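You operate a simulated robot arm through the tools that you are given. There is no shell and no other tool. Be economical: measure what you need, move in short steps, check, and stop when the job is done.

The job below is to be done with a simulated two-armed robot. You get a single attempt, and the scene is never put back.

JOB
Fetch the white tub and set it on the green sheet.

The check looks at the end state, three seconds after you hand in, the way a careful person would. Anything else that was tipped, shoved, dropped, spilled or broken makes it a failure. Flat cloth is picked up by pressing the open fingertips on it (5 to 10 N) and closing them slowly along it; thin cloth reads only 2 to 8 mm in the jaws.

ROBOT AND FRAMES
Two 7-joint arms with two-finger parallel grippers on one trunk, on a base that drives. Base frame: it is fixed to the floor where the robot stands at the start and does not move with it; the origin is under the middle of the robot, x ahead of it, y to its left, z up. Units: mm, rad, N and s.
The left shoulder is at the start at [70, 134, 863], the right one opposite. With the tool pointing down near the work surface each hand reaches from about 100 to 440 mm from the robot's upright axis, wherever it stands, measured 20 degrees to its own side. Places, roughly: green sheet [2750, -1500, 750]. Payload 1.57 kg a hand.
The TCP of each hand is the grasp point between the finger pads, 30 mm short of the fingertips. In the tool frame z runs along the fingers and y along their closing line. The gripper opens to 80 mm. The fingers are 17 mm wide and 12 mm thick; the gripper's body (40 by 82 mm) begins 80 mm behind the TCP.
Orientation is that of the tool frame in the base frame, as [roll, pitch, yaw] about the fixed x, y, z axes, in that order (R = Rz(yaw) Ry(pitch) Rx(roll)). With the fingers straight down and closing along the base's y, the tool's x points along the base's -x, its y along +y and its z along -z.

CONTROLS
- The arms move only by the tool drive_tool. It takes "left_rows", "right_rows" or both (then of equal length, played together; a hand with none holds still); each is a list of rows, each a list of 7 numbers: the shift along the tool's x, y, z in units of 40 mm (1.0 is 40 mm), then the turn, a rotation vector about the tool's x, y, z in units of 6 degrees (1.0 is 6 degrees), then the finger opening in mm, from 0 to 80. In form: [[dx, dy, dz, rx, ry, rz, gripper], ...]. A call has 1 to 12 rows; each row shifts and turns the commanded pose from where the row before left it, along the tool's axes as they then stand. A call with a number of a shift or a turn outside -1 to 1 is refused whole. Each row takes 0.2 s and may step no farther than 50 mm and 0.15 rad from the row before; otherwise, or with a gripper value out of range, the whole call is refused. A pose out of reach is approached as far as the arm can. The call stops where the force on the tool passes 40 N (or 10 N more than at its start, if that is more) or the arm is blocked; 0.2 s more then pass. The fingers move at their own pace (about 153 mm/s each) and stop on an object; they squeeze with about 43 N. The grip force told is the motor's: it shows also when the fingers shut on nothing. Time passes only in rows, and 0.2 s behind the last, so rows that do not move let the fingers close. It gives the time, the measured TCP pose, the force on the tool (base axes), the opening and the grip force at its end, in the units of the frame above (readings bear some noise).
- Cameras (640 x 400 px; columns grow to the right, rows downward): "scene" is now at [100.5, -5.9, 1061.7]; the picture's right is [-0.09, -1.00, 0.00], its down [-0.91, 0.08, -0.40] and it looks along [0.39, -0.04, -0.92] (base axes); focal length 276 px, centre (320, 200). "left" rides on the left gripper at [72, 7, -122] in its tool frame; the picture's right is [-0.09, 1.00, 0.00], its down [-0.84, -0.08, -0.54] and it looks along [-0.54, -0.05, 0.84] (tool axes); focal length 238 px, centre (320, 200). "right" rides on the right gripper at [72, -7, -122] in its tool frame; the picture's right is [0.09, 1.00, 0.00], its down [-0.84, 0.08, -0.54] and it looks along [-0.54, 0.05, 0.84] (tool axes); focal length 238 px, centre (320, 200). There is no depth. A picture from a camera that has moved, and an enlarged one, comes with that camera's place and axes in the base frame and with its lens. The place of the scene camera against the robot may be out by one fixed shift of up to 18 mm in any direction.
- grab_frame(camera): a new picture of that camera. It takes no simulated time.
- slide_trunk(by): slides the trunk up (or, below 0, down) by that many mm; the arms and the scene camera ride with it, the base frame stays. It gives what a move gives, with no picture.
- drive_base(legs): drives the robot by 1 to 6 legs, each [ahead, left, turn to the left] in mm, mm and rad, along the robot's own axes; the way and the turn of a leg run together, so that a leg with both is an arc; at most 1500 mm and 3.142 rad a leg. The arms and the cameras ride along, it lands a little off, and it stops where it bumps. It gives what a move gives.
- head_to(pan, tilt): turns the head with the scene camera to pan (to the left, within 1.501 rad either way) and tilt (down, from -0.506 to 1.204), counted from straight ahead of the robot. It gives what a move gives.
- close_up(camera, box): a new picture of the part [left, top, right, bottom] of that camera's present view, enlarged. It takes no simulated time.
- close_job(): hands the job in; it is judged then, once.

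Go step by step. Nothing tells you exact positions but the pictures and the camera data: compare them with the known pose of the tool, close in by small moves and look again before you grip or let go. The budget is 120 turns and 108 pictures, counting those below and the enlarged ones. Unless the task says otherwise, let go and move clear before handing in, and close with one line.

The tools are called after ">>>" as a command line: name --argument value ..., lists and objects as JSON in quotes. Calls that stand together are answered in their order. drive_tool: Moves the arms, as the interface text tells. Its arguments: {"type":"object","properties":{"left_rows":{"type":"array","items":{"type":"array","items":{"type":"number"}}},"right_rows":{"type":"array","items":{"type":"array","items":{"type":"number"}}}},"required":[]} The other tools are called the same way: slide_trunk (by) slides the trunk up or down; drive_base (legs) drives the base; head_to (pan, tilt) turns the head that bears the scene camera; grab_frame (camera) takes a picture; close_up (camera, box) takes an enlarged picture of a part of a camera's view; close_job () hands the job in.

At the start:

```text
clock: 0.0
left_ee_pos: [308.4, 169.5, 514.3]
left_tool_rot: [2.927, -0.004, 3.091]
left_wrist_force: [-0.2, 0.0, -0.3]
left_width: 79.9
left_grip_force: 0.0
right_ee_pos: [353.5, -162.8, 526.6]
right_tool_rot: [3.141, 0.0, -3.14]
right_wrist_force: [0.0, 0.4, -0.7]
right_width: 79.8
right_grip_force: 0.0
trunk travel left (down, up): [-437.0, 503.0]
robot x, y, heading: [-2.5, -0.0, 0.001]
head pan, tilt: [-0.089, 1.164]
```

scene: 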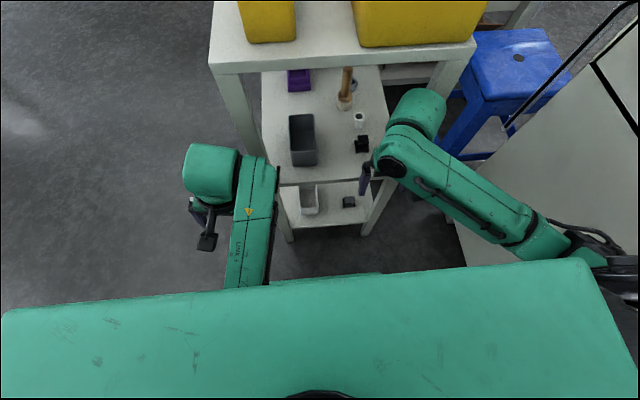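
right: 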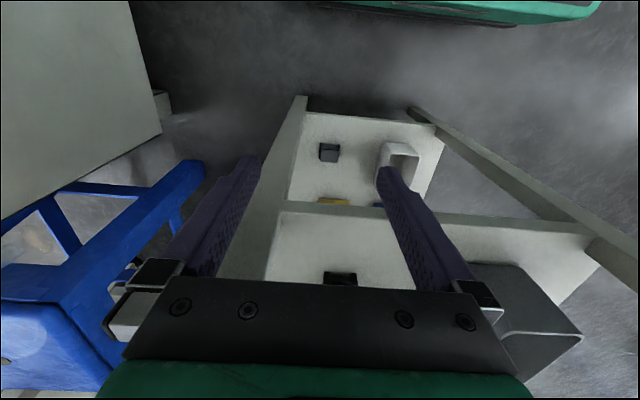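
left: 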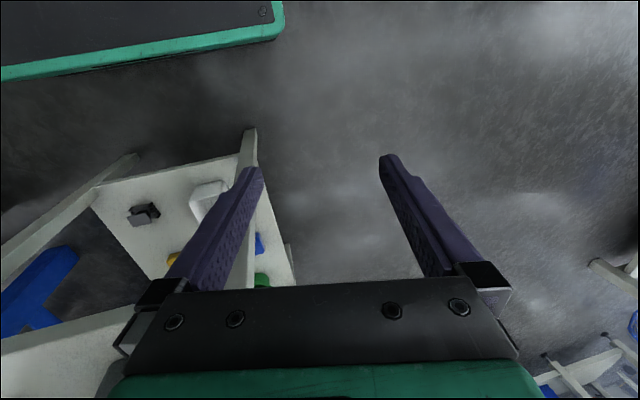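

I see a tiered shelf ahead with a white tub-like item on the low shelf. I look closer at it and at the surroundings.

>>> close_up --camera "scene" --box '[200, 60, 480, 250]'

>>> close_up --camera "left" --box '[60, 120, 320, 300]'

>>> head_to --pan -0.5 --tilt 0.4

>>> grab_frame --camera "scene"

```text
2.11 times, centred on (340, 155) of scene
camera zoom: at [100.5, -5.9, 1061.7], right [-0.09, -1.0, 0.0], down [-0.91, 0.08, -0.4], along [0.39, -0.04, -0.92], focal length 581 px, centre (278, 295)
```

zoom: 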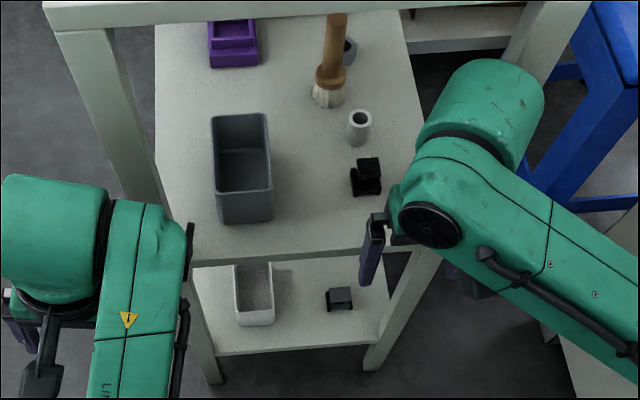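

```text
2.22 times, centred on (190, 210) of left
camera zoom: at [236.7, 153.0, 636.5], right [0.14, 0.97, 0.21], down [0.83, -0.24, 0.51], along [0.54, 0.1, -0.83], focal length 530 px, centre (609, 178)
```

zoom: 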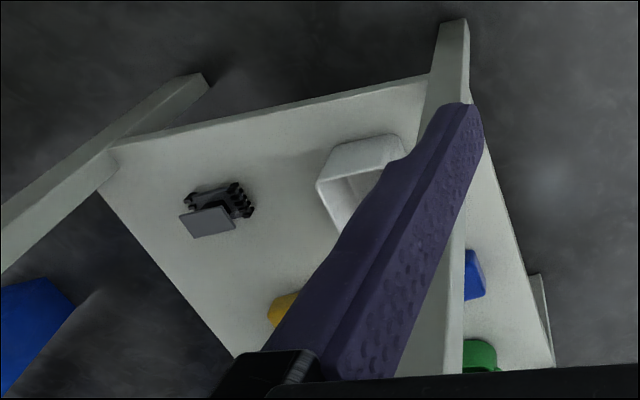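

```text
clock: 1.1
left_ee_pos: [309.0, 170.2, 515.0]
left_tool_rot: [2.924, -0.005, 3.087]
left_wrist_force: [-0.4, 1.0, -0.6]
left_width: 80.1
left_grip_force: 0.1
right_ee_pos: [354.3, -162.9, 527.9]
right_tool_rot: [-3.141, 0.001, -3.141]
right_wrist_force: [-0.3, 0.4, -0.1]
right_width: 80.3
right_grip_force: 0.0
trunk travel left (down, up): [-437.0, 503.0]
robot x, y, heading: [-0.3, -0.1, -0.004]
head pan, tilt: [-0.499, 0.4]
```

```text
102 pictures are left
camera scene: at [123.6, -45.0, 1122.4], right [-0.48, -0.88, 0.0], down [-0.34, 0.19, -0.92], along [0.81, -0.44, -0.39], focal length 276 px, centre (320, 200)
```

scene: 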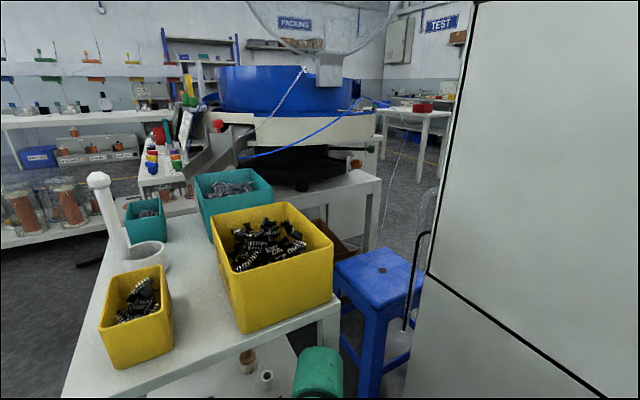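

The white tub stands low, around (470, 0, 200), perhaps beneath a middle shelf. I look around more before moving.

>>> head_to --pan 0.9 --tilt 0.5

>>> grab_frame --camera "scene"

>>> head_to --pan -1.4 --tilt 0.5

>>> grab_frame --camera "scene"

>>> head_to --pan 0.0 --tilt 0.9

>>> grab_frame --camera "scene"

```text
clock: 2.6
left_ee_pos: [308.2, 170.0, 513.3]
left_tool_rot: [2.921, -0.005, 3.088]
left_wrist_force: [0.0, -1.2, 0.5]
left_width: 80.0
left_grip_force: 0.1
right_ee_pos: [353.8, -162.3, 526.3]
right_tool_rot: [-3.141, 0.001, -3.141]
right_wrist_force: [-0.4, 0.1, -0.6]
right_width: 80.2
right_grip_force: 0.0
trunk travel left (down, up): [-437.0, 503.0]
robot x, y, heading: [-0.0, 1.8, -0.003]
head pan, tilt: [0.901, 0.499]
```

```text
101 pictures are left
camera scene: at [98.8, 70.5, 1113.4], right [0.78, -0.62, 0.0], down [-0.3, -0.37, -0.88], along [0.55, 0.69, -0.48], focal length 276 px, centre (320, 200)
```

scene: 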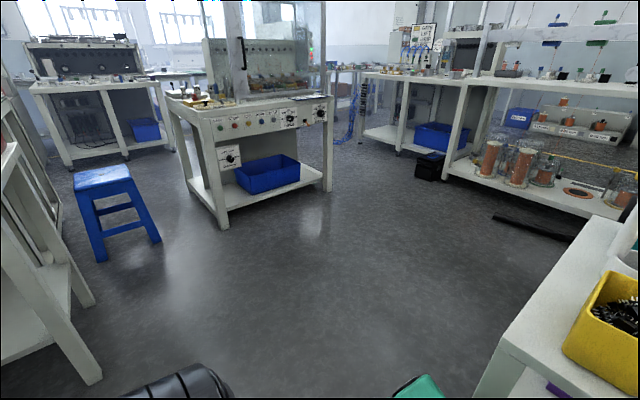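

```text
clock: 4.8
left_ee_pos: [308.7, 170.9, 514.8]
left_tool_rot: [2.923, -0.005, 3.089]
left_wrist_force: [0.5, -0.2, -0.6]
left_width: 80.2
left_grip_force: 0.1
right_ee_pos: [353.3, -163.1, 526.8]
right_tool_rot: [3.141, 0.0, 3.142]
right_wrist_force: [0.3, 0.2, 0.5]
right_width: 80.0
right_grip_force: 0.1
trunk travel left (down, up): [-437.0, 503.0]
robot x, y, heading: [1.1, -7.0, -0.001]
head pan, tilt: [-1.4, 0.499]
```

```text
100 pictures are left
camera scene: at [57.7, -90.4, 1113.4], right [-0.99, -0.17, 0.0], down [-0.08, 0.47, -0.88], along [0.15, -0.87, -0.48], focal length 276 px, centre (320, 200)
```

scene: 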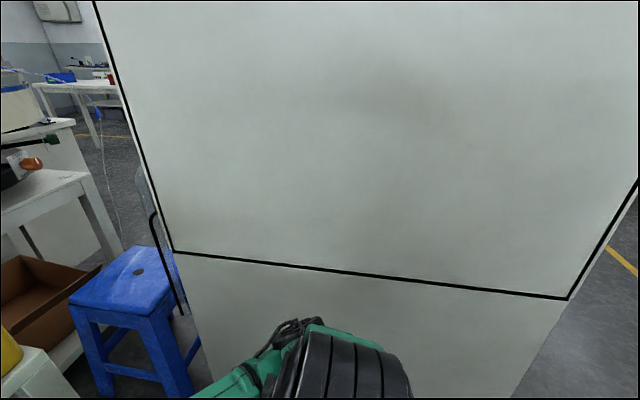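

```text
clock: 6.3
left_ee_pos: [308.0, 169.3, 514.6]
left_tool_rot: [2.924, -0.004, 3.087]
left_wrist_force: [-0.3, 0.5, -0.1]
left_width: 80.1
left_grip_force: 0.1
right_ee_pos: [354.3, -163.4, 526.5]
right_tool_rot: [-3.139, 0.0, -3.141]
right_wrist_force: [0.6, -0.6, -0.2]
right_width: 79.9
right_grip_force: 0.0
trunk travel left (down, up): [-437.0, 503.0]
robot x, y, heading: [-3.2, -1.1, 0.002]
head pan, tilt: [0.0, 0.901]
```

```text
99 pictures are left
camera scene: at [117.7, -0.8, 1079.5], right [0.0, -1.0, 0.0], down [-0.78, 0.0, -0.62], along [0.62, 0.0, -0.78], focal length 276 px, centre (320, 200)
```

scene: 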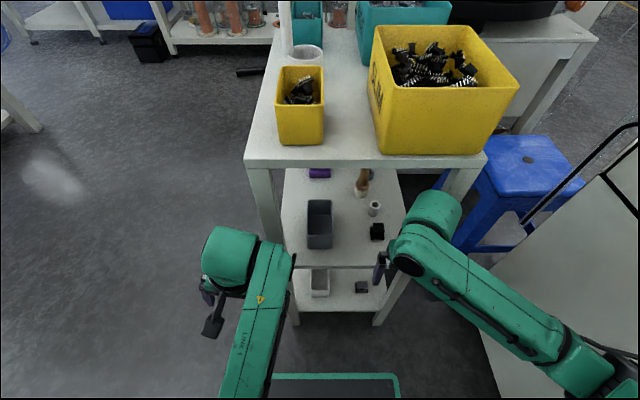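

The tub lies on the bottom shelf of the front table. I back off a little and view the shelf tiers from lower down.

>>> drive_base --legs '[[-350, 0, 0]]'

>>> grab_frame --camera "scene"

>>> grab_frame --camera "right"

>>> grab_frame --camera "left"

```text
clock: 8.5
left_ee_pos: [-30.8, 170.0, 514.4]
left_tool_rot: [2.923, -0.004, 3.089]
left_wrist_force: [-0.2, 0.9, 0.1]
left_width: 79.8
left_grip_force: 0.0
right_ee_pos: [14.5, -164.1, 526.5]
right_tool_rot: [3.14, -0.001, -3.14]
right_wrist_force: [0.8, -0.4, -0.2]
right_width: 80.2
right_grip_force: 0.1
trunk travel left (down, up): [-437.0, 503.0]
robot x, y, heading: [-338.8, -3.2, 0.004]
head pan, tilt: [0.0, 0.901]
```

```text
98 pictures are left
camera scene: at [-221.4, -0.8, 1079.6], right [0.0, -1.0, 0.0], down [-0.78, 0.0, -0.62], along [0.62, 0.0, -0.78], focal length 276 px, centre (320, 200)
```

scene: 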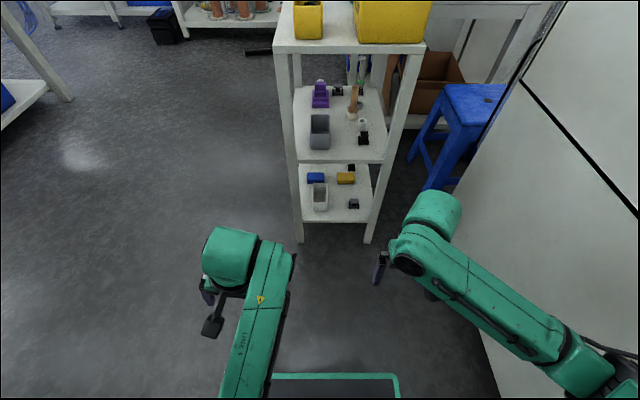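

```text
97 pictures are left
camera right: at [-57.0, -170.5, 648.8], right [-0.09, 1.0, 0.0], down [0.84, 0.08, 0.54], along [0.54, 0.05, -0.84], focal length 238 px, centre (320, 200)
```

right: 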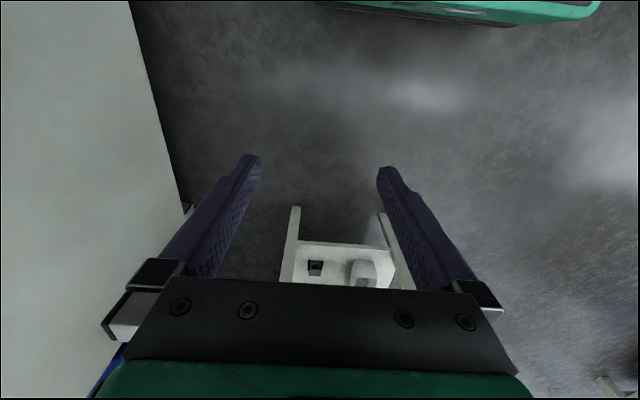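

```text
96 pictures are left
camera left: at [-102.4, 153.6, 636.5], right [0.14, 0.97, 0.21], down [0.83, -0.24, 0.51], along [0.54, 0.1, -0.83], focal length 238 px, centre (320, 200)
```

left: 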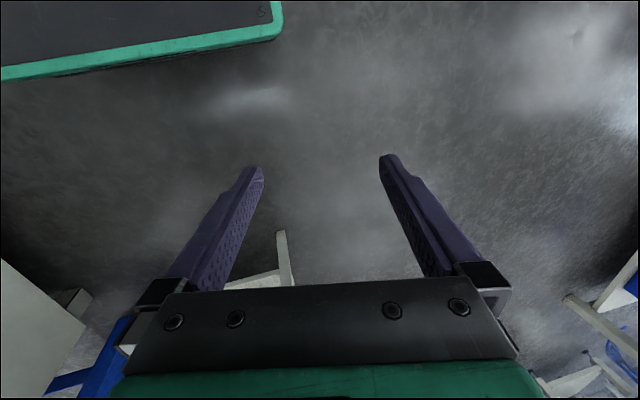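

From two views the table front lies at about x = 380, with tiers at roughly z = 850, 500 and 180, and the tub at about (460, 0) on the lowest. I'll pitch the left tool forward and zoom on the tub.

>>> drive_tool --left_rows '[[0, 0, 0, 1, 0, 0, 80], [0, 0, 0, 1, 0, 0, 80], [0, 0, 0, 0, 0, -0.5, 80], [0, 0, 0, 0, -1, 0, 80], [0, 0, 0, 0, -1, 0, 80], [0, 0, 0, 0, -1, 0, 80], [0, 0, 0, 0, -1, 0, 80]]'

>>> close_up --camera "scene" --box '[270, 130, 400, 250]'

```text
clock: 10.1
left_ee_pos: [-24.1, 182.6, 518.0]
left_tool_rot: [3.069, 0.434, 3.075]
left_wrist_force: [0.6, -0.4, -0.4]
left_width: 80.0
left_grip_force: 0.0
right_ee_pos: [14.6, -162.7, 526.6]
right_tool_rot: [-3.139, -0.001, -3.139]
right_wrist_force: [-0.4, 0.2, -0.3]
right_width: 80.1
right_grip_force: 0.0
trunk travel left (down, up): [-437.0, 503.0]
robot x, y, heading: [-338.2, -1.6, 0.0]
head pan, tilt: [0.0, 0.901]
```

```text
3.33 times, centred on (335, 190) of scene
camera zoom: at [-220.3, 0.8, 1079.3], right [0.0, -1.0, 0.0], down [-0.78, 0.0, -0.62], along [0.62, 0.0, -0.78], focal length 920 px, centre (270, 233)
```

zoom: 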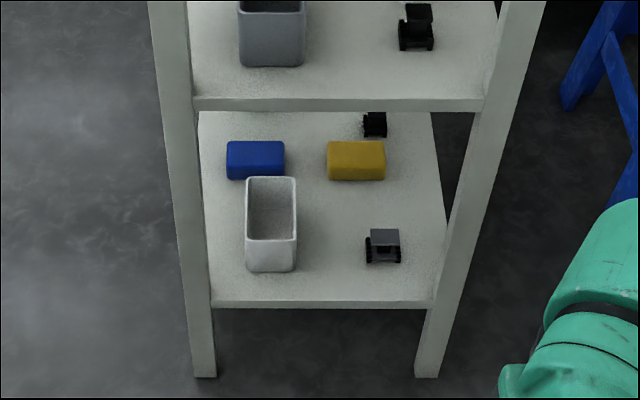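

The tub measures about 60 x 98 x 60 mm, spanning y -31..+29, x 431..529, z 185..245. The right hand has more room between the legs, so I lower the trunk, pitch the right tool forward 45°, and shift the base left.

>>> slide_trunk --by -290

>>> drive_tool --right_rows '[[0, 0, 0, 0, -1, 0, 80], [0, 0, 0, 0, -1, 0, 80], [0, 0, 0, 0, -1, 0, 80], [0, 0, 0, 0, -1, 0, 80], [0, 0, 0, 0, -1, 0, 80], [0, 0, 0, 0, -1, 0, 80], [0, 0, 0, 0, -1, 0, 80], [0, 0, 0, 0, -0.5, 0, 80]]'

>>> drive_base --legs '[[0, 120, 0]]'

>>> head_to --pan -0.1 --tilt 0.7

>>> grab_frame --camera "scene"

>>> grab_frame --camera "right"

```text
clock: 13.0
left_ee_pos: [-30.9, 179.5, 221.5]
left_tool_rot: [3.072, 0.408, 3.069]
left_wrist_force: [0.2, 0.5, 0.6]
left_width: 79.9
left_grip_force: 0.2
right_ee_pos: [15.6, -161.7, 237.2]
right_tool_rot: [-3.137, 0.001, -3.139]
right_wrist_force: [-0.3, -0.2, 0.0]
right_width: 80.0
right_grip_force: 0.0
trunk travel left (down, up): [-147.0, 793.0]
robot x, y, heading: [-335.9, 0.8, 0.005]
head pan, tilt: [0.0, 0.901]
```

```text
clock: 14.8
left_ee_pos: [-32.4, 180.4, 223.3]
left_tool_rot: [3.072, 0.413, 3.069]
left_wrist_force: [-0.1, -0.2, 0.6]
left_width: 80.2
left_grip_force: 0.0
right_ee_pos: [14.4, -164.1, 237.5]
right_tool_rot: [-3.137, 0.788, -3.136]
right_wrist_force: [-0.1, -0.6, -0.5]
right_width: 80.2
right_grip_force: 0.1
trunk travel left (down, up): [-147.0, 793.0]
robot x, y, heading: [-335.3, 1.1, -0.001]
head pan, tilt: [0.0, 0.901]
```

```text
clock: 16.1
left_ee_pos: [-30.8, 301.0, 223.3]
left_tool_rot: [3.073, 0.414, 3.065]
left_wrist_force: [0.0, 0.0, 0.2]
left_width: 79.9
left_grip_force: 0.1
right_ee_pos: [14.6, -42.7, 237.0]
right_tool_rot: [-3.138, 0.786, -3.141]
right_wrist_force: [-0.6, 0.1, -0.2]
right_width: 80.0
right_grip_force: 0.0
trunk travel left (down, up): [-147.0, 793.0]
robot x, y, heading: [-337.3, 120.2, -0.001]
head pan, tilt: [0.0, 0.901]
```

```text
clock: 16.8
left_ee_pos: [-30.8, 302.0, 224.0]
left_tool_rot: [3.068, 0.413, 3.062]
left_wrist_force: [0.8, -0.3, 0.0]
left_width: 79.8
left_grip_force: 0.0
right_ee_pos: [15.0, -42.5, 236.5]
right_tool_rot: [-3.14, 0.786, 3.141]
right_wrist_force: [-1.1, 0.1, 0.3]
right_width: 80.0
right_grip_force: 0.1
trunk travel left (down, up): [-147.0, 793.0]
robot x, y, heading: [-339.9, 123.3, -0.004]
head pan, tilt: [-0.099, 0.7]
```

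```text
94 pictures are left
camera scene: at [-211.9, 112.7, 805.6], right [-0.1, -0.99, 0.0], down [-0.64, 0.06, -0.76], along [0.76, -0.08, -0.64], focal length 276 px, centre (320, 200)
```

scene: 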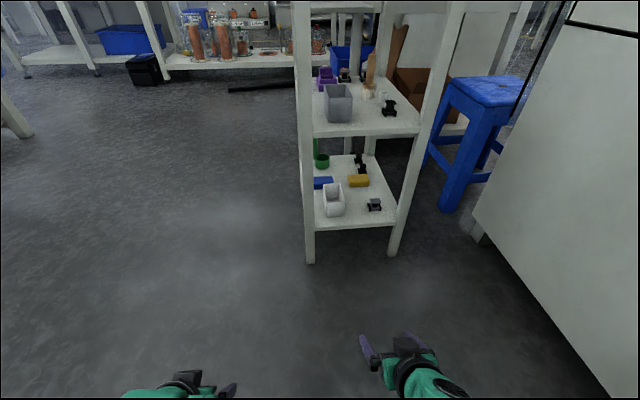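

```text
93 pictures are left
camera right: at [-122.6, -49.9, 271.7], right [-0.06, 1.0, -0.07], down [0.21, 0.08, 0.97], along [0.98, 0.05, -0.21], focal length 238 px, centre (320, 200)
```

right: 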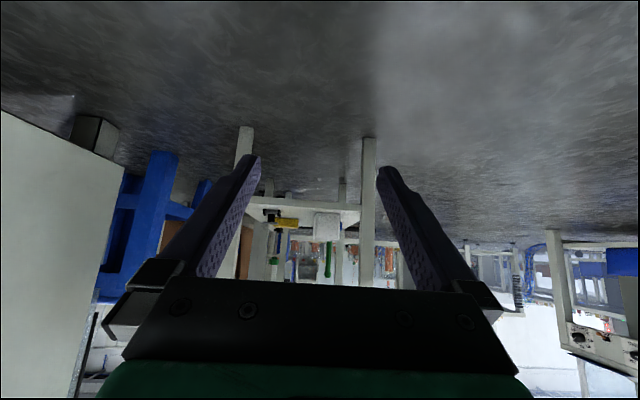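

Both cameras agree on the tub at y ≈ -1 and the left leg's inner face at y ≈ +66. I align the right hand in y and drive closer.

>>> drive_tool --right_rows '[[0, 0.52, 0, 0, 0, 0, 80], [0, 0.52, 0, 0, 0, 0, 80]]'

>>> drive_base --legs '[[330, 0, 0]]'

>>> grab_frame --camera "right"

>>> grab_frame --camera "scene"

```text
clock: 17.4
left_ee_pos: [-30.2, 301.0, 224.0]
left_tool_rot: [3.069, 0.412, 3.063]
left_wrist_force: [-1.1, -0.4, 0.3]
left_width: 80.2
left_grip_force: 0.1
right_ee_pos: [14.3, 0.6, 236.2]
right_tool_rot: [-3.138, 0.786, -3.14]
right_wrist_force: [-0.2, -0.2, 0.9]
right_width: 80.0
right_grip_force: 0.1
trunk travel left (down, up): [-147.0, 793.0]
robot x, y, heading: [-338.6, 124.7, -0.002]
head pan, tilt: [-0.099, 0.7]
```

```text
clock: 19.6
left_ee_pos: [293.1, 296.7, 223.5]
left_tool_rot: [3.068, 0.412, 3.054]
left_wrist_force: [-0.1, 0.1, 0.9]
left_width: 79.8
left_grip_force: 0.1
right_ee_pos: [336.6, -4.2, 236.4]
right_tool_rot: [-3.139, 0.783, 3.132]
right_wrist_force: [-0.1, 0.6, -1.1]
right_width: 79.8
right_grip_force: 0.1
trunk travel left (down, up): [-147.0, 793.0]
robot x, y, heading: [-14.6, 119.4, -0.009]
head pan, tilt: [-0.099, 0.7]
```

```text
92 pictures are left
camera right: at [199.5, -11.0, 271.7], right [-0.06, 1.0, -0.07], down [0.21, 0.08, 0.97], along [0.98, 0.04, -0.21], focal length 238 px, centre (320, 200)
```

right: 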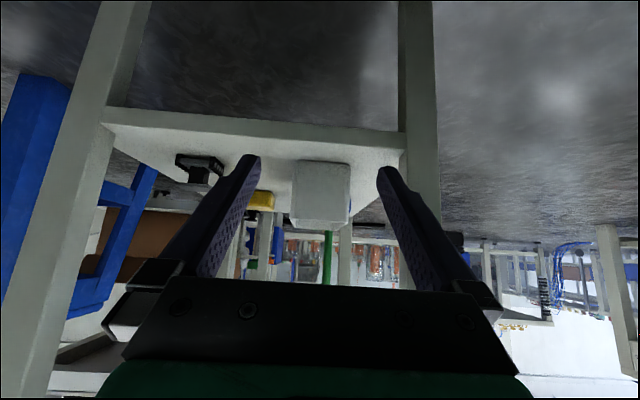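

```text
91 pictures are left
camera scene: at [110.8, 109.8, 805.7], right [-0.11, -0.99, 0.0], down [-0.64, 0.07, -0.77], along [0.76, -0.08, -0.64], focal length 276 px, centre (320, 200)
```

scene: 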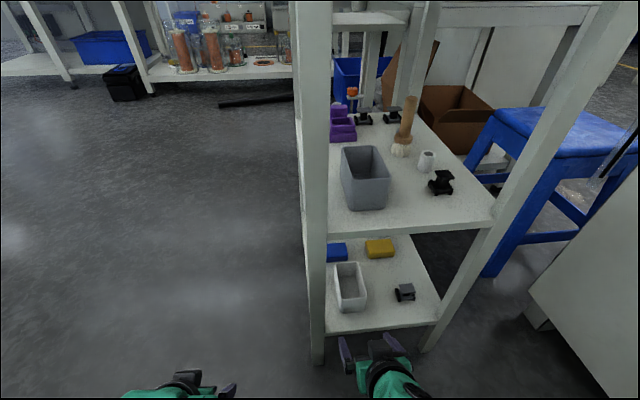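

Tub front spans y -30..+28, so its centre is at about -1; leg inner face about +60. I narrow the opening to 74, lower a bit and creep in, checking clearance to the leg.

>>> drive_tool --right_rows '[[0.177, 0.05, 0.177, 0, 0, 0, 74], [-0.354, 0, 0.354, 0, 0, 0, 74], [-0.354, 0, 0.354, 0, 0, 0, 74]]'

>>> grab_frame --camera "right"

>>> close_up --camera "scene" --box '[290, 230, 450, 400]'

```text
clock: 20.4
left_ee_pos: [293.0, 297.9, 223.1]
left_tool_rot: [3.068, 0.411, 3.052]
left_wrist_force: [-0.8, 0.0, -0.2]
left_width: 79.9
left_grip_force: 0.0
right_ee_pos: [374.9, -3.6, 226.1]
right_tool_rot: [-3.139, 0.786, 3.133]
right_wrist_force: [-0.4, 0.5, 0.4]
right_width: 74.0
right_grip_force: 0.0
trunk travel left (down, up): [-147.0, 793.0]
robot x, y, heading: [-15.6, 116.7, -0.012]
head pan, tilt: [-0.099, 0.7]
```

```text
90 pictures are left
camera right: at [237.7, -10.1, 261.4], right [-0.06, 1.0, -0.07], down [0.21, 0.08, 0.97], along [0.98, 0.04, -0.21], focal length 238 px, centre (320, 200)
```

right: 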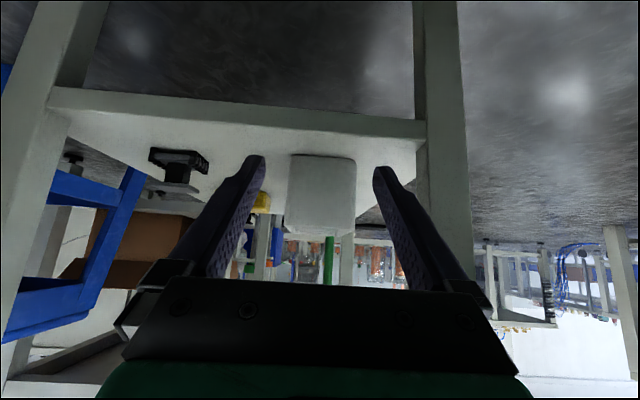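

```text
2.35 times, centred on (370, 315) of scene
camera zoom: at [110.8, 109.5, 805.7], right [-0.11, -0.99, 0.0], down [-0.64, 0.07, -0.76], along [0.76, -0.08, -0.64], focal length 649 px, centre (202, -71)
```

zoom: 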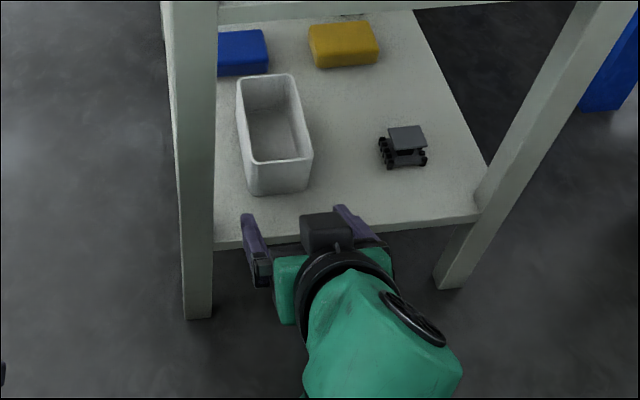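

Alignment is good: about 9 mm each side of the tub, 20 mm to the leg. I go forward 45 mm to straddle the front and look again.

>>> drive_tool --right_rows '[[-0.4, 0.02, 0.4, 0, 0, 0, 74], [-0.4, 0.02, 0.4, 0, 0, 0, 74]]'

>>> grab_frame --camera "right"

>>> close_up --camera "scene" --box '[290, 230, 450, 400]'

```text
clock: 21.0
left_ee_pos: [292.8, 297.1, 223.5]
left_tool_rot: [3.068, 0.413, 3.053]
left_wrist_force: [0.7, 0.5, 0.4]
left_width: 80.0
left_grip_force: 0.0
right_ee_pos: [419.4, -5.1, 225.6]
right_tool_rot: [3.141, 0.786, 3.132]
right_wrist_force: [0.3, 0.1, 0.0]
right_width: 74.1
right_grip_force: 0.2
trunk travel left (down, up): [-147.0, 793.0]
robot x, y, heading: [-18.1, 116.6, -0.007]
head pan, tilt: [-0.099, 0.7]
```

```text
88 pictures are left
camera right: at [283.2, -10.7, 261.3], right [-0.06, 1.0, -0.07], down [0.21, 0.08, 0.97], along [0.98, 0.04, -0.21], focal length 238 px, centre (320, 200)
```

right: 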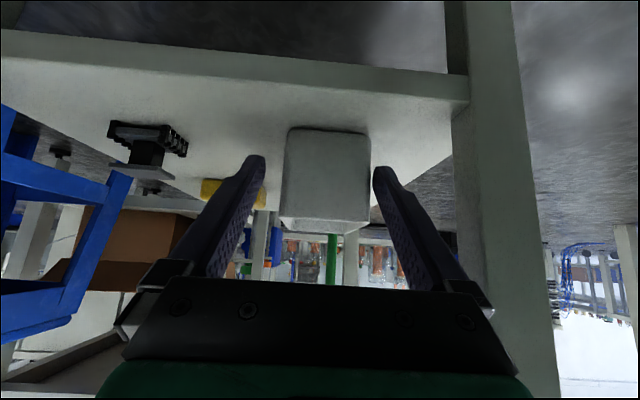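

```text
2.35 times, centred on (370, 315) of scene
camera zoom: at [110.8, 109.5, 805.7], right [-0.11, -0.99, 0.0], down [-0.64, 0.07, -0.76], along [0.76, -0.08, -0.64], focal length 649 px, centre (202, -71)
```

zoom: 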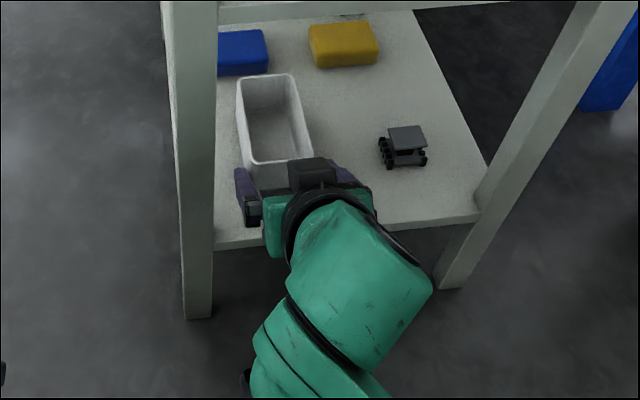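

The tub sits about 5 mm to the +y side of the finger centre. I correct and look again before going deeper.

>>> drive_tool --right_rows '[[0, 0.13, 0, 0, 0, 0, 74], [0, 0, 0, 0, 0, 0, 74]]'

>>> close_up --camera "right" --box '[220, 100, 420, 260]'

```text
clock: 21.6
left_ee_pos: [293.9, 297.3, 223.7]
left_tool_rot: [3.065, 0.411, 3.053]
left_wrist_force: [0.3, 0.4, 0.3]
left_width: 80.2
left_grip_force: 0.1
right_ee_pos: [421.3, 2.0, 226.5]
right_tool_rot: [-3.14, 0.785, 3.133]
right_wrist_force: [0.1, -0.6, -0.6]
right_width: 74.2
right_grip_force: 0.0
trunk travel left (down, up): [-147.0, 793.0]
robot x, y, heading: [-9.4, 120.6, -0.011]
head pan, tilt: [-0.099, 0.7]
```

```text
2.50 times, centred on (320, 180) of right
camera zoom: at [284.0, -4.3, 261.0], right [-0.06, 1.0, -0.07], down [0.21, 0.08, 0.97], along [0.98, 0.04, -0.21], focal length 596 px, centre (320, 250)
```

zoom: 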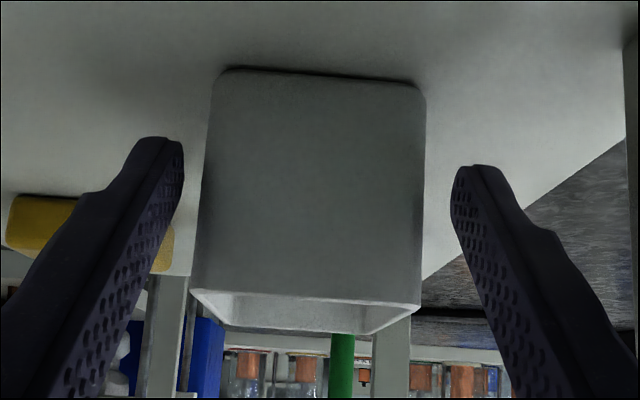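

Well centred now. I advance 52 mm along the shelf to straddle the tub's middle.

>>> drive_tool --right_rows '[[-0.31, 0, 0.31, 0, 0, 0, 74], [-0.31, 0, 0.31, 0, 0, 0, 74], [-0.3, 0, 0.3, 0, 0, 0, 74]]'

>>> grab_frame --camera "right"

>>> close_up --camera "scene" --box '[290, 230, 450, 400]'

```text
clock: 22.4
left_ee_pos: [293.3, 296.8, 223.8]
left_tool_rot: [3.066, 0.412, 3.055]
left_wrist_force: [0.4, -0.5, 0.2]
left_width: 80.0
left_grip_force: 0.1
right_ee_pos: [472.1, 2.6, 227.1]
right_tool_rot: [-3.139, 0.785, 3.132]
right_wrist_force: [0.2, 0.0, 0.7]
right_width: 74.1
right_grip_force: 0.0
trunk travel left (down, up): [-147.0, 793.0]
robot x, y, heading: [-16.7, 116.7, -0.007]
head pan, tilt: [-0.099, 0.7]
```

```text
85 pictures are left
camera right: at [336.1, -2.9, 262.4], right [-0.06, 1.0, -0.07], down [0.21, 0.08, 0.97], along [0.98, 0.04, -0.21], focal length 238 px, centre (320, 200)
```

right: 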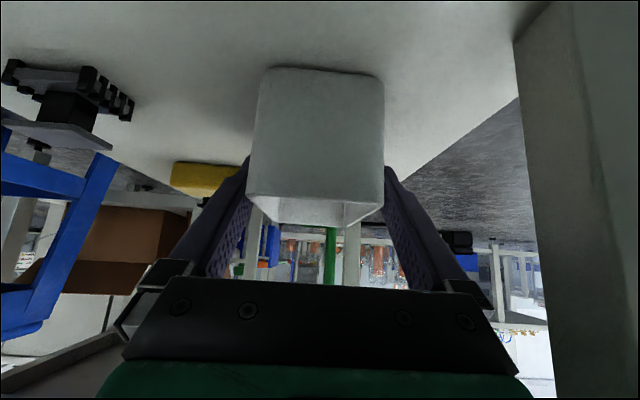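

```text
2.35 times, centred on (370, 315) of scene
camera zoom: at [110.8, 109.5, 805.7], right [-0.11, -0.99, 0.0], down [-0.64, 0.07, -0.76], along [0.76, -0.08, -0.64], focal length 649 px, centre (202, -71)
```

zoom: 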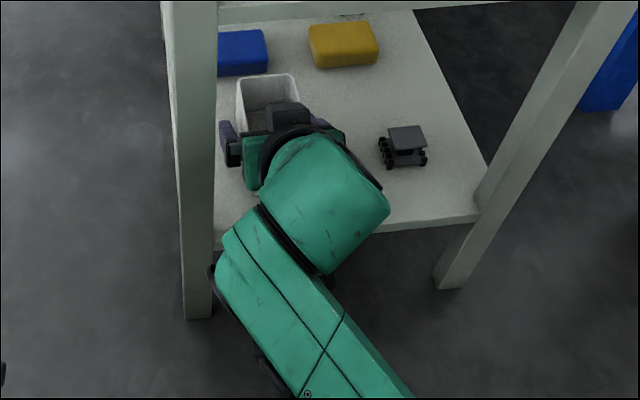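

The fingers straddle the tub. I close the grip.

>>> drive_tool --right_rows '[[0, 0, 0, 0, 0, 0, 64], [0, 0, 0, 0, 0, 0, 54], [0, 0, 0, 0, 0, 0, 40], [0, 0, 0, 0, 0, 0, 40]]'

>>> grab_frame --camera "right"

```text
clock: 23.4
left_ee_pos: [293.3, 296.7, 223.3]
left_tool_rot: [3.068, 0.411, 3.054]
left_wrist_force: [0.3, 0.1, 0.5]
left_width: 80.0
left_grip_force: 0.1
right_ee_pos: [472.0, 3.9, 227.9]
right_tool_rot: [-3.142, 0.786, 3.132]
right_wrist_force: [0.2, 1.4, 0.5]
right_width: 59.3
right_grip_force: 42.8
trunk travel left (down, up): [-147.0, 793.0]
robot x, y, heading: [-14.9, 119.4, -0.009]
head pan, tilt: [-0.099, 0.7]
```

```text
83 pictures are left
camera right: at [335.9, -2.8, 262.4], right [-0.06, 1.0, -0.07], down [0.21, 0.08, 0.97], along [0.98, 0.04, -0.21], focal length 238 px, centre (320, 200)
```

right: 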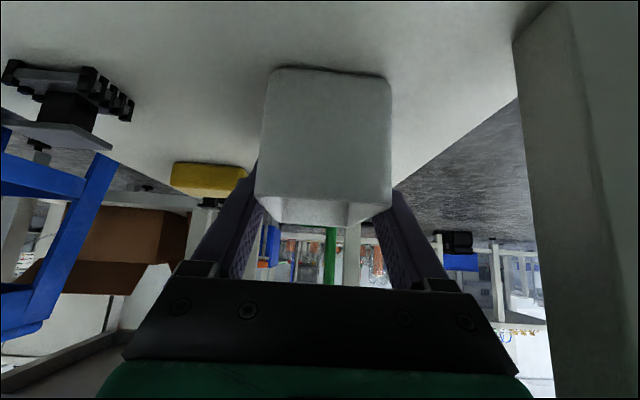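

Gripped at 59 mm wide with 43 N. I lift 24 mm and check.

>>> drive_tool --right_rows '[[-0.14, 0, -0.14, 0, 0, 0, 40], [-0.14, 0, -0.14, 0, 0, 0, 40], [-0.14, 0, -0.14, 0, 0, 0, 40], [0, 0, 0, 0, 0, 0, 40]]'

>>> grab_frame --camera "right"

>>> grab_frame --camera "scene"

```text
clock: 24.4
left_ee_pos: [292.8, 296.7, 222.5]
left_tool_rot: [3.066, 0.412, 3.055]
left_wrist_force: [0.0, 0.4, -1.6]
left_width: 80.1
left_grip_force: 0.1
right_ee_pos: [473.1, 2.4, 251.0]
right_tool_rot: [-3.14, 0.785, 3.134]
right_wrist_force: [0.8, 0.3, -0.7]
right_width: 58.9
right_grip_force: 43.1
trunk travel left (down, up): [-147.0, 793.0]
robot x, y, heading: [-14.5, 120.0, -0.013]
head pan, tilt: [-0.099, 0.7]
```

```text
82 pictures are left
camera right: at [336.0, -2.9, 285.3], right [-0.06, 1.0, -0.07], down [0.21, 0.08, 0.97], along [0.98, 0.04, -0.21], focal length 238 px, centre (320, 200)
```

right: 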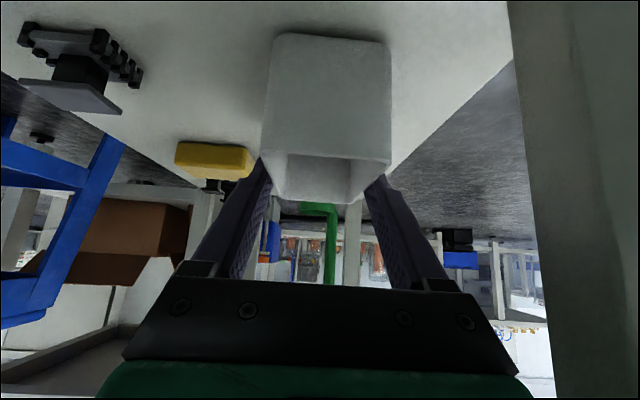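

```text
81 pictures are left
camera scene: at [110.9, 109.6, 805.6], right [-0.11, -0.99, 0.0], down [-0.64, 0.07, -0.76], along [0.76, -0.08, -0.64], focal length 276 px, centre (320, 200)
```

scene: 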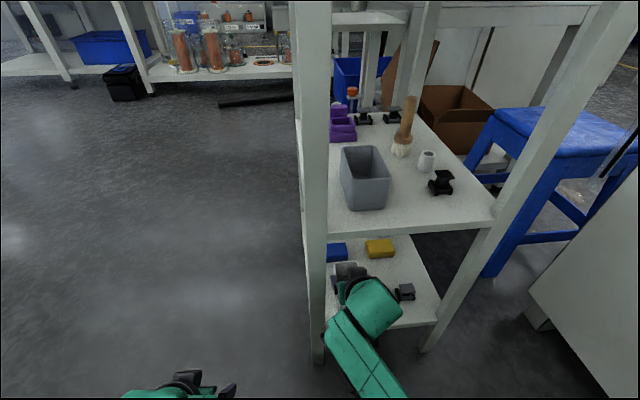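

The tub seems to have shifted a little relative to the fingers. I zoom in to see whether it slips or tilts.

>>> close_up --camera "right" --box '[220, 10, 440, 280]'

>>> close_up --camera "scene" --box '[290, 230, 450, 340]'

>>> grab_frame --camera "left"

```text
1.48 times, centred on (330, 145) of right
camera zoom: at [336.0, -2.9, 285.3], right [-0.06, 1.0, -0.07], down [0.21, 0.08, 0.97], along [0.98, 0.04, -0.21], focal length 353 px, centre (305, 282)
```

zoom: 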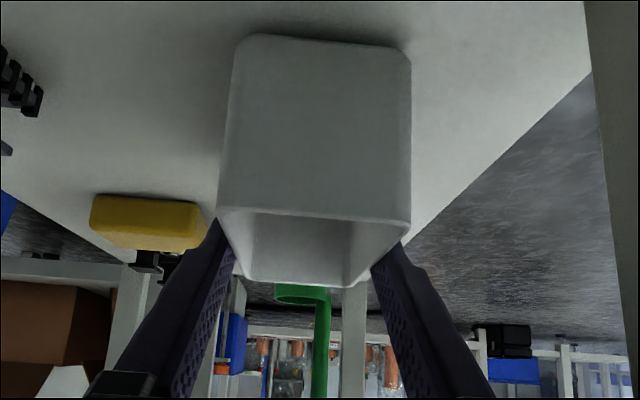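

```text
3.64 times, centred on (370, 285) of scene
camera zoom: at [110.9, 109.6, 805.6], right [-0.11, -0.99, 0.0], down [-0.64, 0.07, -0.76], along [0.76, -0.08, -0.64], focal length 1004 px, centre (138, -109)
```

zoom: 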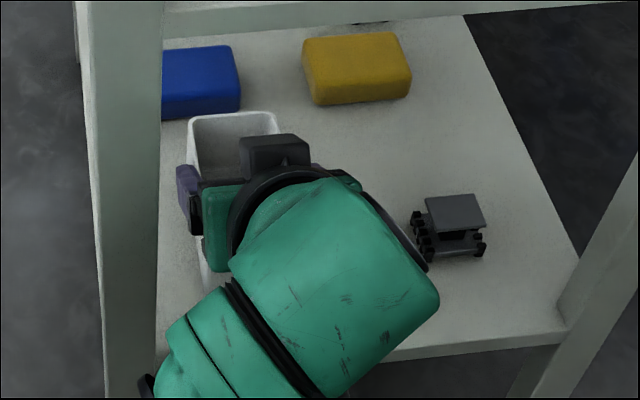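

```text
78 pictures are left
camera left: at [179.2, 304.0, 307.7], right [0.14, 0.98, 0.1], down [0.54, -0.17, 0.83], along [0.83, -0.06, -0.55], focal length 238 px, centre (320, 200)
```

left: 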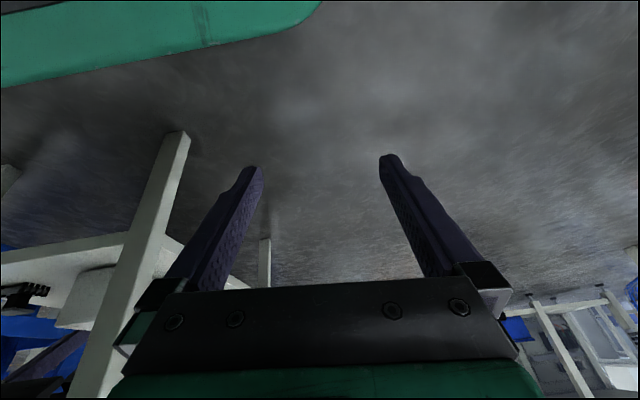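

The tub barely rose; the fingers slid upward along it. I wait briefly and look again to learn whether it's still creeping.

>>> drive_tool --right_rows '[[0, 0, 0, 0, 0, 0, 0], [0, 0, 0, 0, 0, 0, 0], [0, 0, 0, 0, 0, 0, 0], [0, 0, 0, 0, 0, 0, 0], [0, 0, 0, 0, 0, 0, 0]]'

>>> close_up --camera "right" --box '[220, 10, 440, 280]'

```text
clock: 25.6
left_ee_pos: [293.3, 297.5, 224.8]
left_tool_rot: [3.066, 0.413, 3.053]
left_wrist_force: [0.6, -0.5, 0.4]
left_width: 79.9
left_grip_force: 0.1
right_ee_pos: [472.6, 3.8, 250.0]
right_tool_rot: [-3.14, 0.786, 3.132]
right_wrist_force: [1.0, 1.0, 0.3]
right_width: 59.3
right_grip_force: 42.9
trunk travel left (down, up): [-147.0, 793.0]
robot x, y, heading: [-16.2, 121.7, -0.01]
head pan, tilt: [-0.099, 0.7]
```

```text
1.48 times, centred on (330, 145) of right
camera zoom: at [336.0, -2.8, 285.2], right [-0.06, 1.0, -0.07], down [0.21, 0.08, 0.97], along [0.98, 0.04, -0.21], focal length 353 px, centre (305, 282)
```

zoom: 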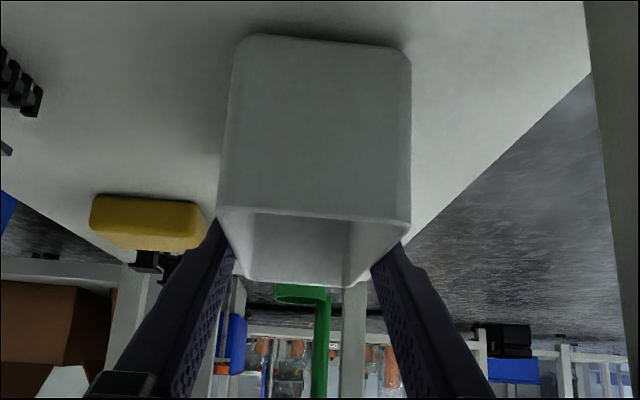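

It is stable, resting on the shelf: the sides are slippery for this grip. I open, go deeper (TCP z ≈ 217), regrip and test with a tiny lift.

>>> drive_tool --right_rows '[[0, 0, 0, 0, 0, 0, 66], [0, 0, 0, 0, 0, 0, 74], [0.2, 0, 0.2, 0, 0, 0, 74], [0.2, 0, 0.2, 0, 0, 0, 74], [0.2, 0, 0.2, 0, 0, 0, 74], [0, 0, 0, 0, 0, 0, 60], [0, 0, 0, 0, 0, 0, 30], [0, 0, 0, 0, 0, 0, 0], [0, 0, 0, 0, 0, 0, 0]]'

>>> close_up --camera "right" --box '[220, 10, 440, 280]'

>>> drive_tool --right_rows '[[-0.1, 0, -0.1, 0, 0, 0, 0], [-0.1, 0, -0.1, 0, 0, 0, 0]]'

>>> close_up --camera "right" --box '[220, 10, 440, 280]'

```text
clock: 27.6
left_ee_pos: [293.5, 297.1, 223.9]
left_tool_rot: [3.068, 0.413, 3.055]
left_wrist_force: [-0.7, 0.6, 0.7]
left_width: 80.0
left_grip_force: 0.0
right_ee_pos: [473.3, 3.1, 216.7]
right_tool_rot: [-3.141, 0.786, 3.132]
right_wrist_force: [0.4, 0.4, -0.2]
right_width: 59.8
right_grip_force: 42.7
trunk travel left (down, up): [-147.0, 793.0]
robot x, y, heading: [-15.6, 118.3, -0.01]
head pan, tilt: [-0.099, 0.7]
```

```text
1.48 times, centred on (330, 145) of right
camera zoom: at [336.0, -1.7, 251.6], right [-0.06, 1.0, -0.07], down [0.21, 0.08, 0.97], along [0.98, 0.04, -0.21], focal length 353 px, centre (305, 282)
```

zoom: 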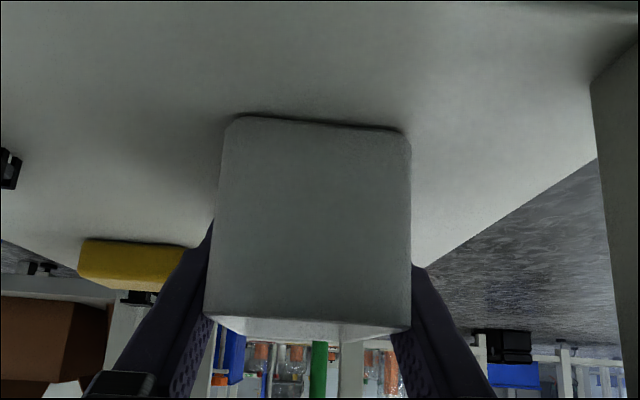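

```text
clock: 28.2
left_ee_pos: [294.3, 297.2, 223.5]
left_tool_rot: [3.067, 0.413, 3.054]
left_wrist_force: [0.6, 0.2, -0.9]
left_width: 80.0
left_grip_force: 0.2
right_ee_pos: [474.6, 2.7, 227.3]
right_tool_rot: [3.141, 0.785, 3.133]
right_wrist_force: [-0.1, -0.1, -1.2]
right_width: 59.5
right_grip_force: 42.4
trunk travel left (down, up): [-147.0, 793.0]
robot x, y, heading: [-14.2, 121.6, -0.015]
head pan, tilt: [-0.099, 0.7]
```

```text
1.48 times, centred on (330, 145) of right
camera zoom: at [336.9, -3.3, 263.0], right [-0.06, 1.0, -0.07], down [0.21, 0.08, 0.97], along [0.98, 0.04, -0.21], focal length 353 px, centre (305, 282)
```

zoom: 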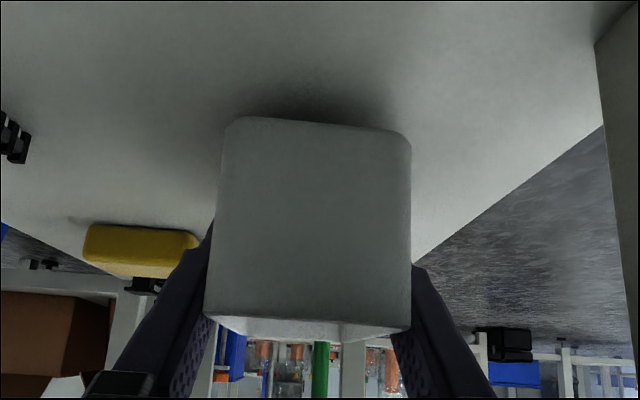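

This time it lifted with the hand, with a shadow gap beneath it. I wait a second to check for creep, then raise slowly.

>>> drive_tool --right_rows '[[0, 0, 0, 0, 0, 0, 0], [0, 0, 0, 0, 0, 0, 0], [0, 0, 0, 0, 0, 0, 0], [0, 0, 0, 0, 0, 0, 0], [0, 0, 0, 0, 0, 0, 0], [-0.08, 0, -0.08, 0, 0, 0, 0], [-0.08, 0, -0.08, 0, 0, 0, 0]]'

>>> close_up --camera "right" --box '[220, 10, 440, 280]'

```text
clock: 29.8
left_ee_pos: [292.9, 297.1, 223.6]
left_tool_rot: [3.067, 0.412, 3.055]
left_wrist_force: [-0.3, -1.7, 0.3]
left_width: 80.1
left_grip_force: 0.0
right_ee_pos: [474.9, 3.0, 236.5]
right_tool_rot: [-3.139, 0.783, 3.132]
right_wrist_force: [-0.3, 0.8, -1.4]
right_width: 59.8
right_grip_force: 43.0
trunk travel left (down, up): [-147.0, 793.0]
robot x, y, heading: [-16.1, 116.2, -0.011]
head pan, tilt: [-0.099, 0.7]
```

```text
1.48 times, centred on (330, 145) of right
camera zoom: at [337.5, -3.5, 271.7], right [-0.06, 1.0, -0.07], down [0.21, 0.08, 0.97], along [0.98, 0.04, -0.21], focal length 353 px, centre (305, 282)
```

zoom: 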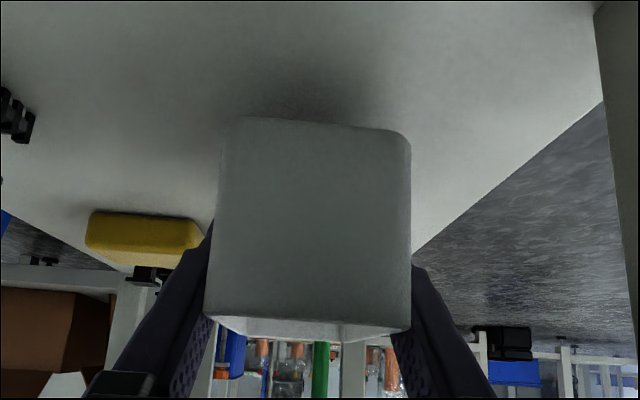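

It holds. I pull back out of the shelf gently with the arm.

>>> drive_tool --right_rows '[[0.2, 0, -0.2, 0, 0, 0, 0], [0.2, 0, -0.2, 0, 0, 0, 0], [0.2, 0, -0.2, 0, 0, 0, 0], [0.2, 0, -0.2, 0, 0, 0, 0], [0.2, 0, -0.2, 0, 0, 0, 0], [0.2, 0, -0.2, 0, 0, 0, 0], [0.2, 0, -0.2, 0, 0, 0, 0], [0.2, 0, -0.2, 0, 0, 0, 0], [0.2, 0, -0.2, 0, 0, 0, 0], [0.2, 0, -0.2, 0, 0, 0, 0]]'

>>> grab_frame --camera "right"

>>> grab_frame --camera "scene"

```text
clock: 32.0
left_ee_pos: [294.5, 298.6, 221.7]
left_tool_rot: [3.068, 0.413, 3.054]
left_wrist_force: [-0.3, 0.0, 0.5]
left_width: 79.9
left_grip_force: 0.0
right_ee_pos: [359.4, 3.5, 239.9]
right_tool_rot: [-3.141, 0.786, 3.132]
right_wrist_force: [0.3, -0.2, -1.2]
right_width: 59.5
right_grip_force: 43.1
trunk travel left (down, up): [-147.0, 793.0]
robot x, y, heading: [-16.7, 120.9, -0.007]
head pan, tilt: [-0.099, 0.7]
```

```text
73 pictures are left
camera right: at [222.5, -3.0, 274.1], right [-0.06, 1.0, -0.07], down [0.21, 0.08, 0.97], along [0.98, 0.04, -0.21], focal length 238 px, centre (320, 200)
```

right: 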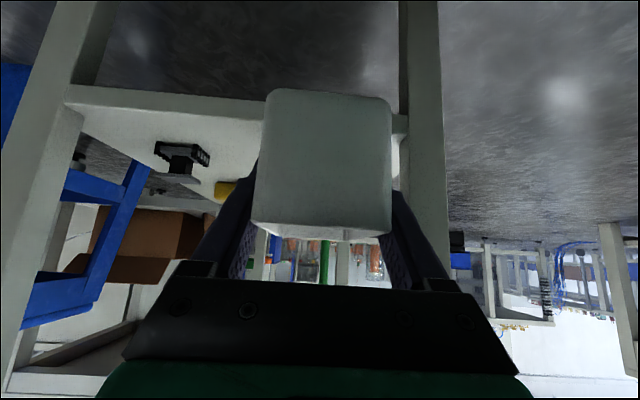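

```text
72 pictures are left
camera scene: at [110.8, 109.6, 805.7], right [-0.11, -0.99, 0.0], down [-0.64, 0.07, -0.76], along [0.76, -0.08, -0.64], focal length 276 px, centre (320, 200)
```

scene: 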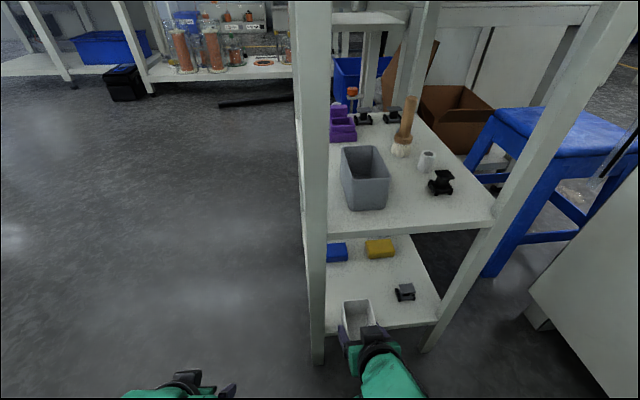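

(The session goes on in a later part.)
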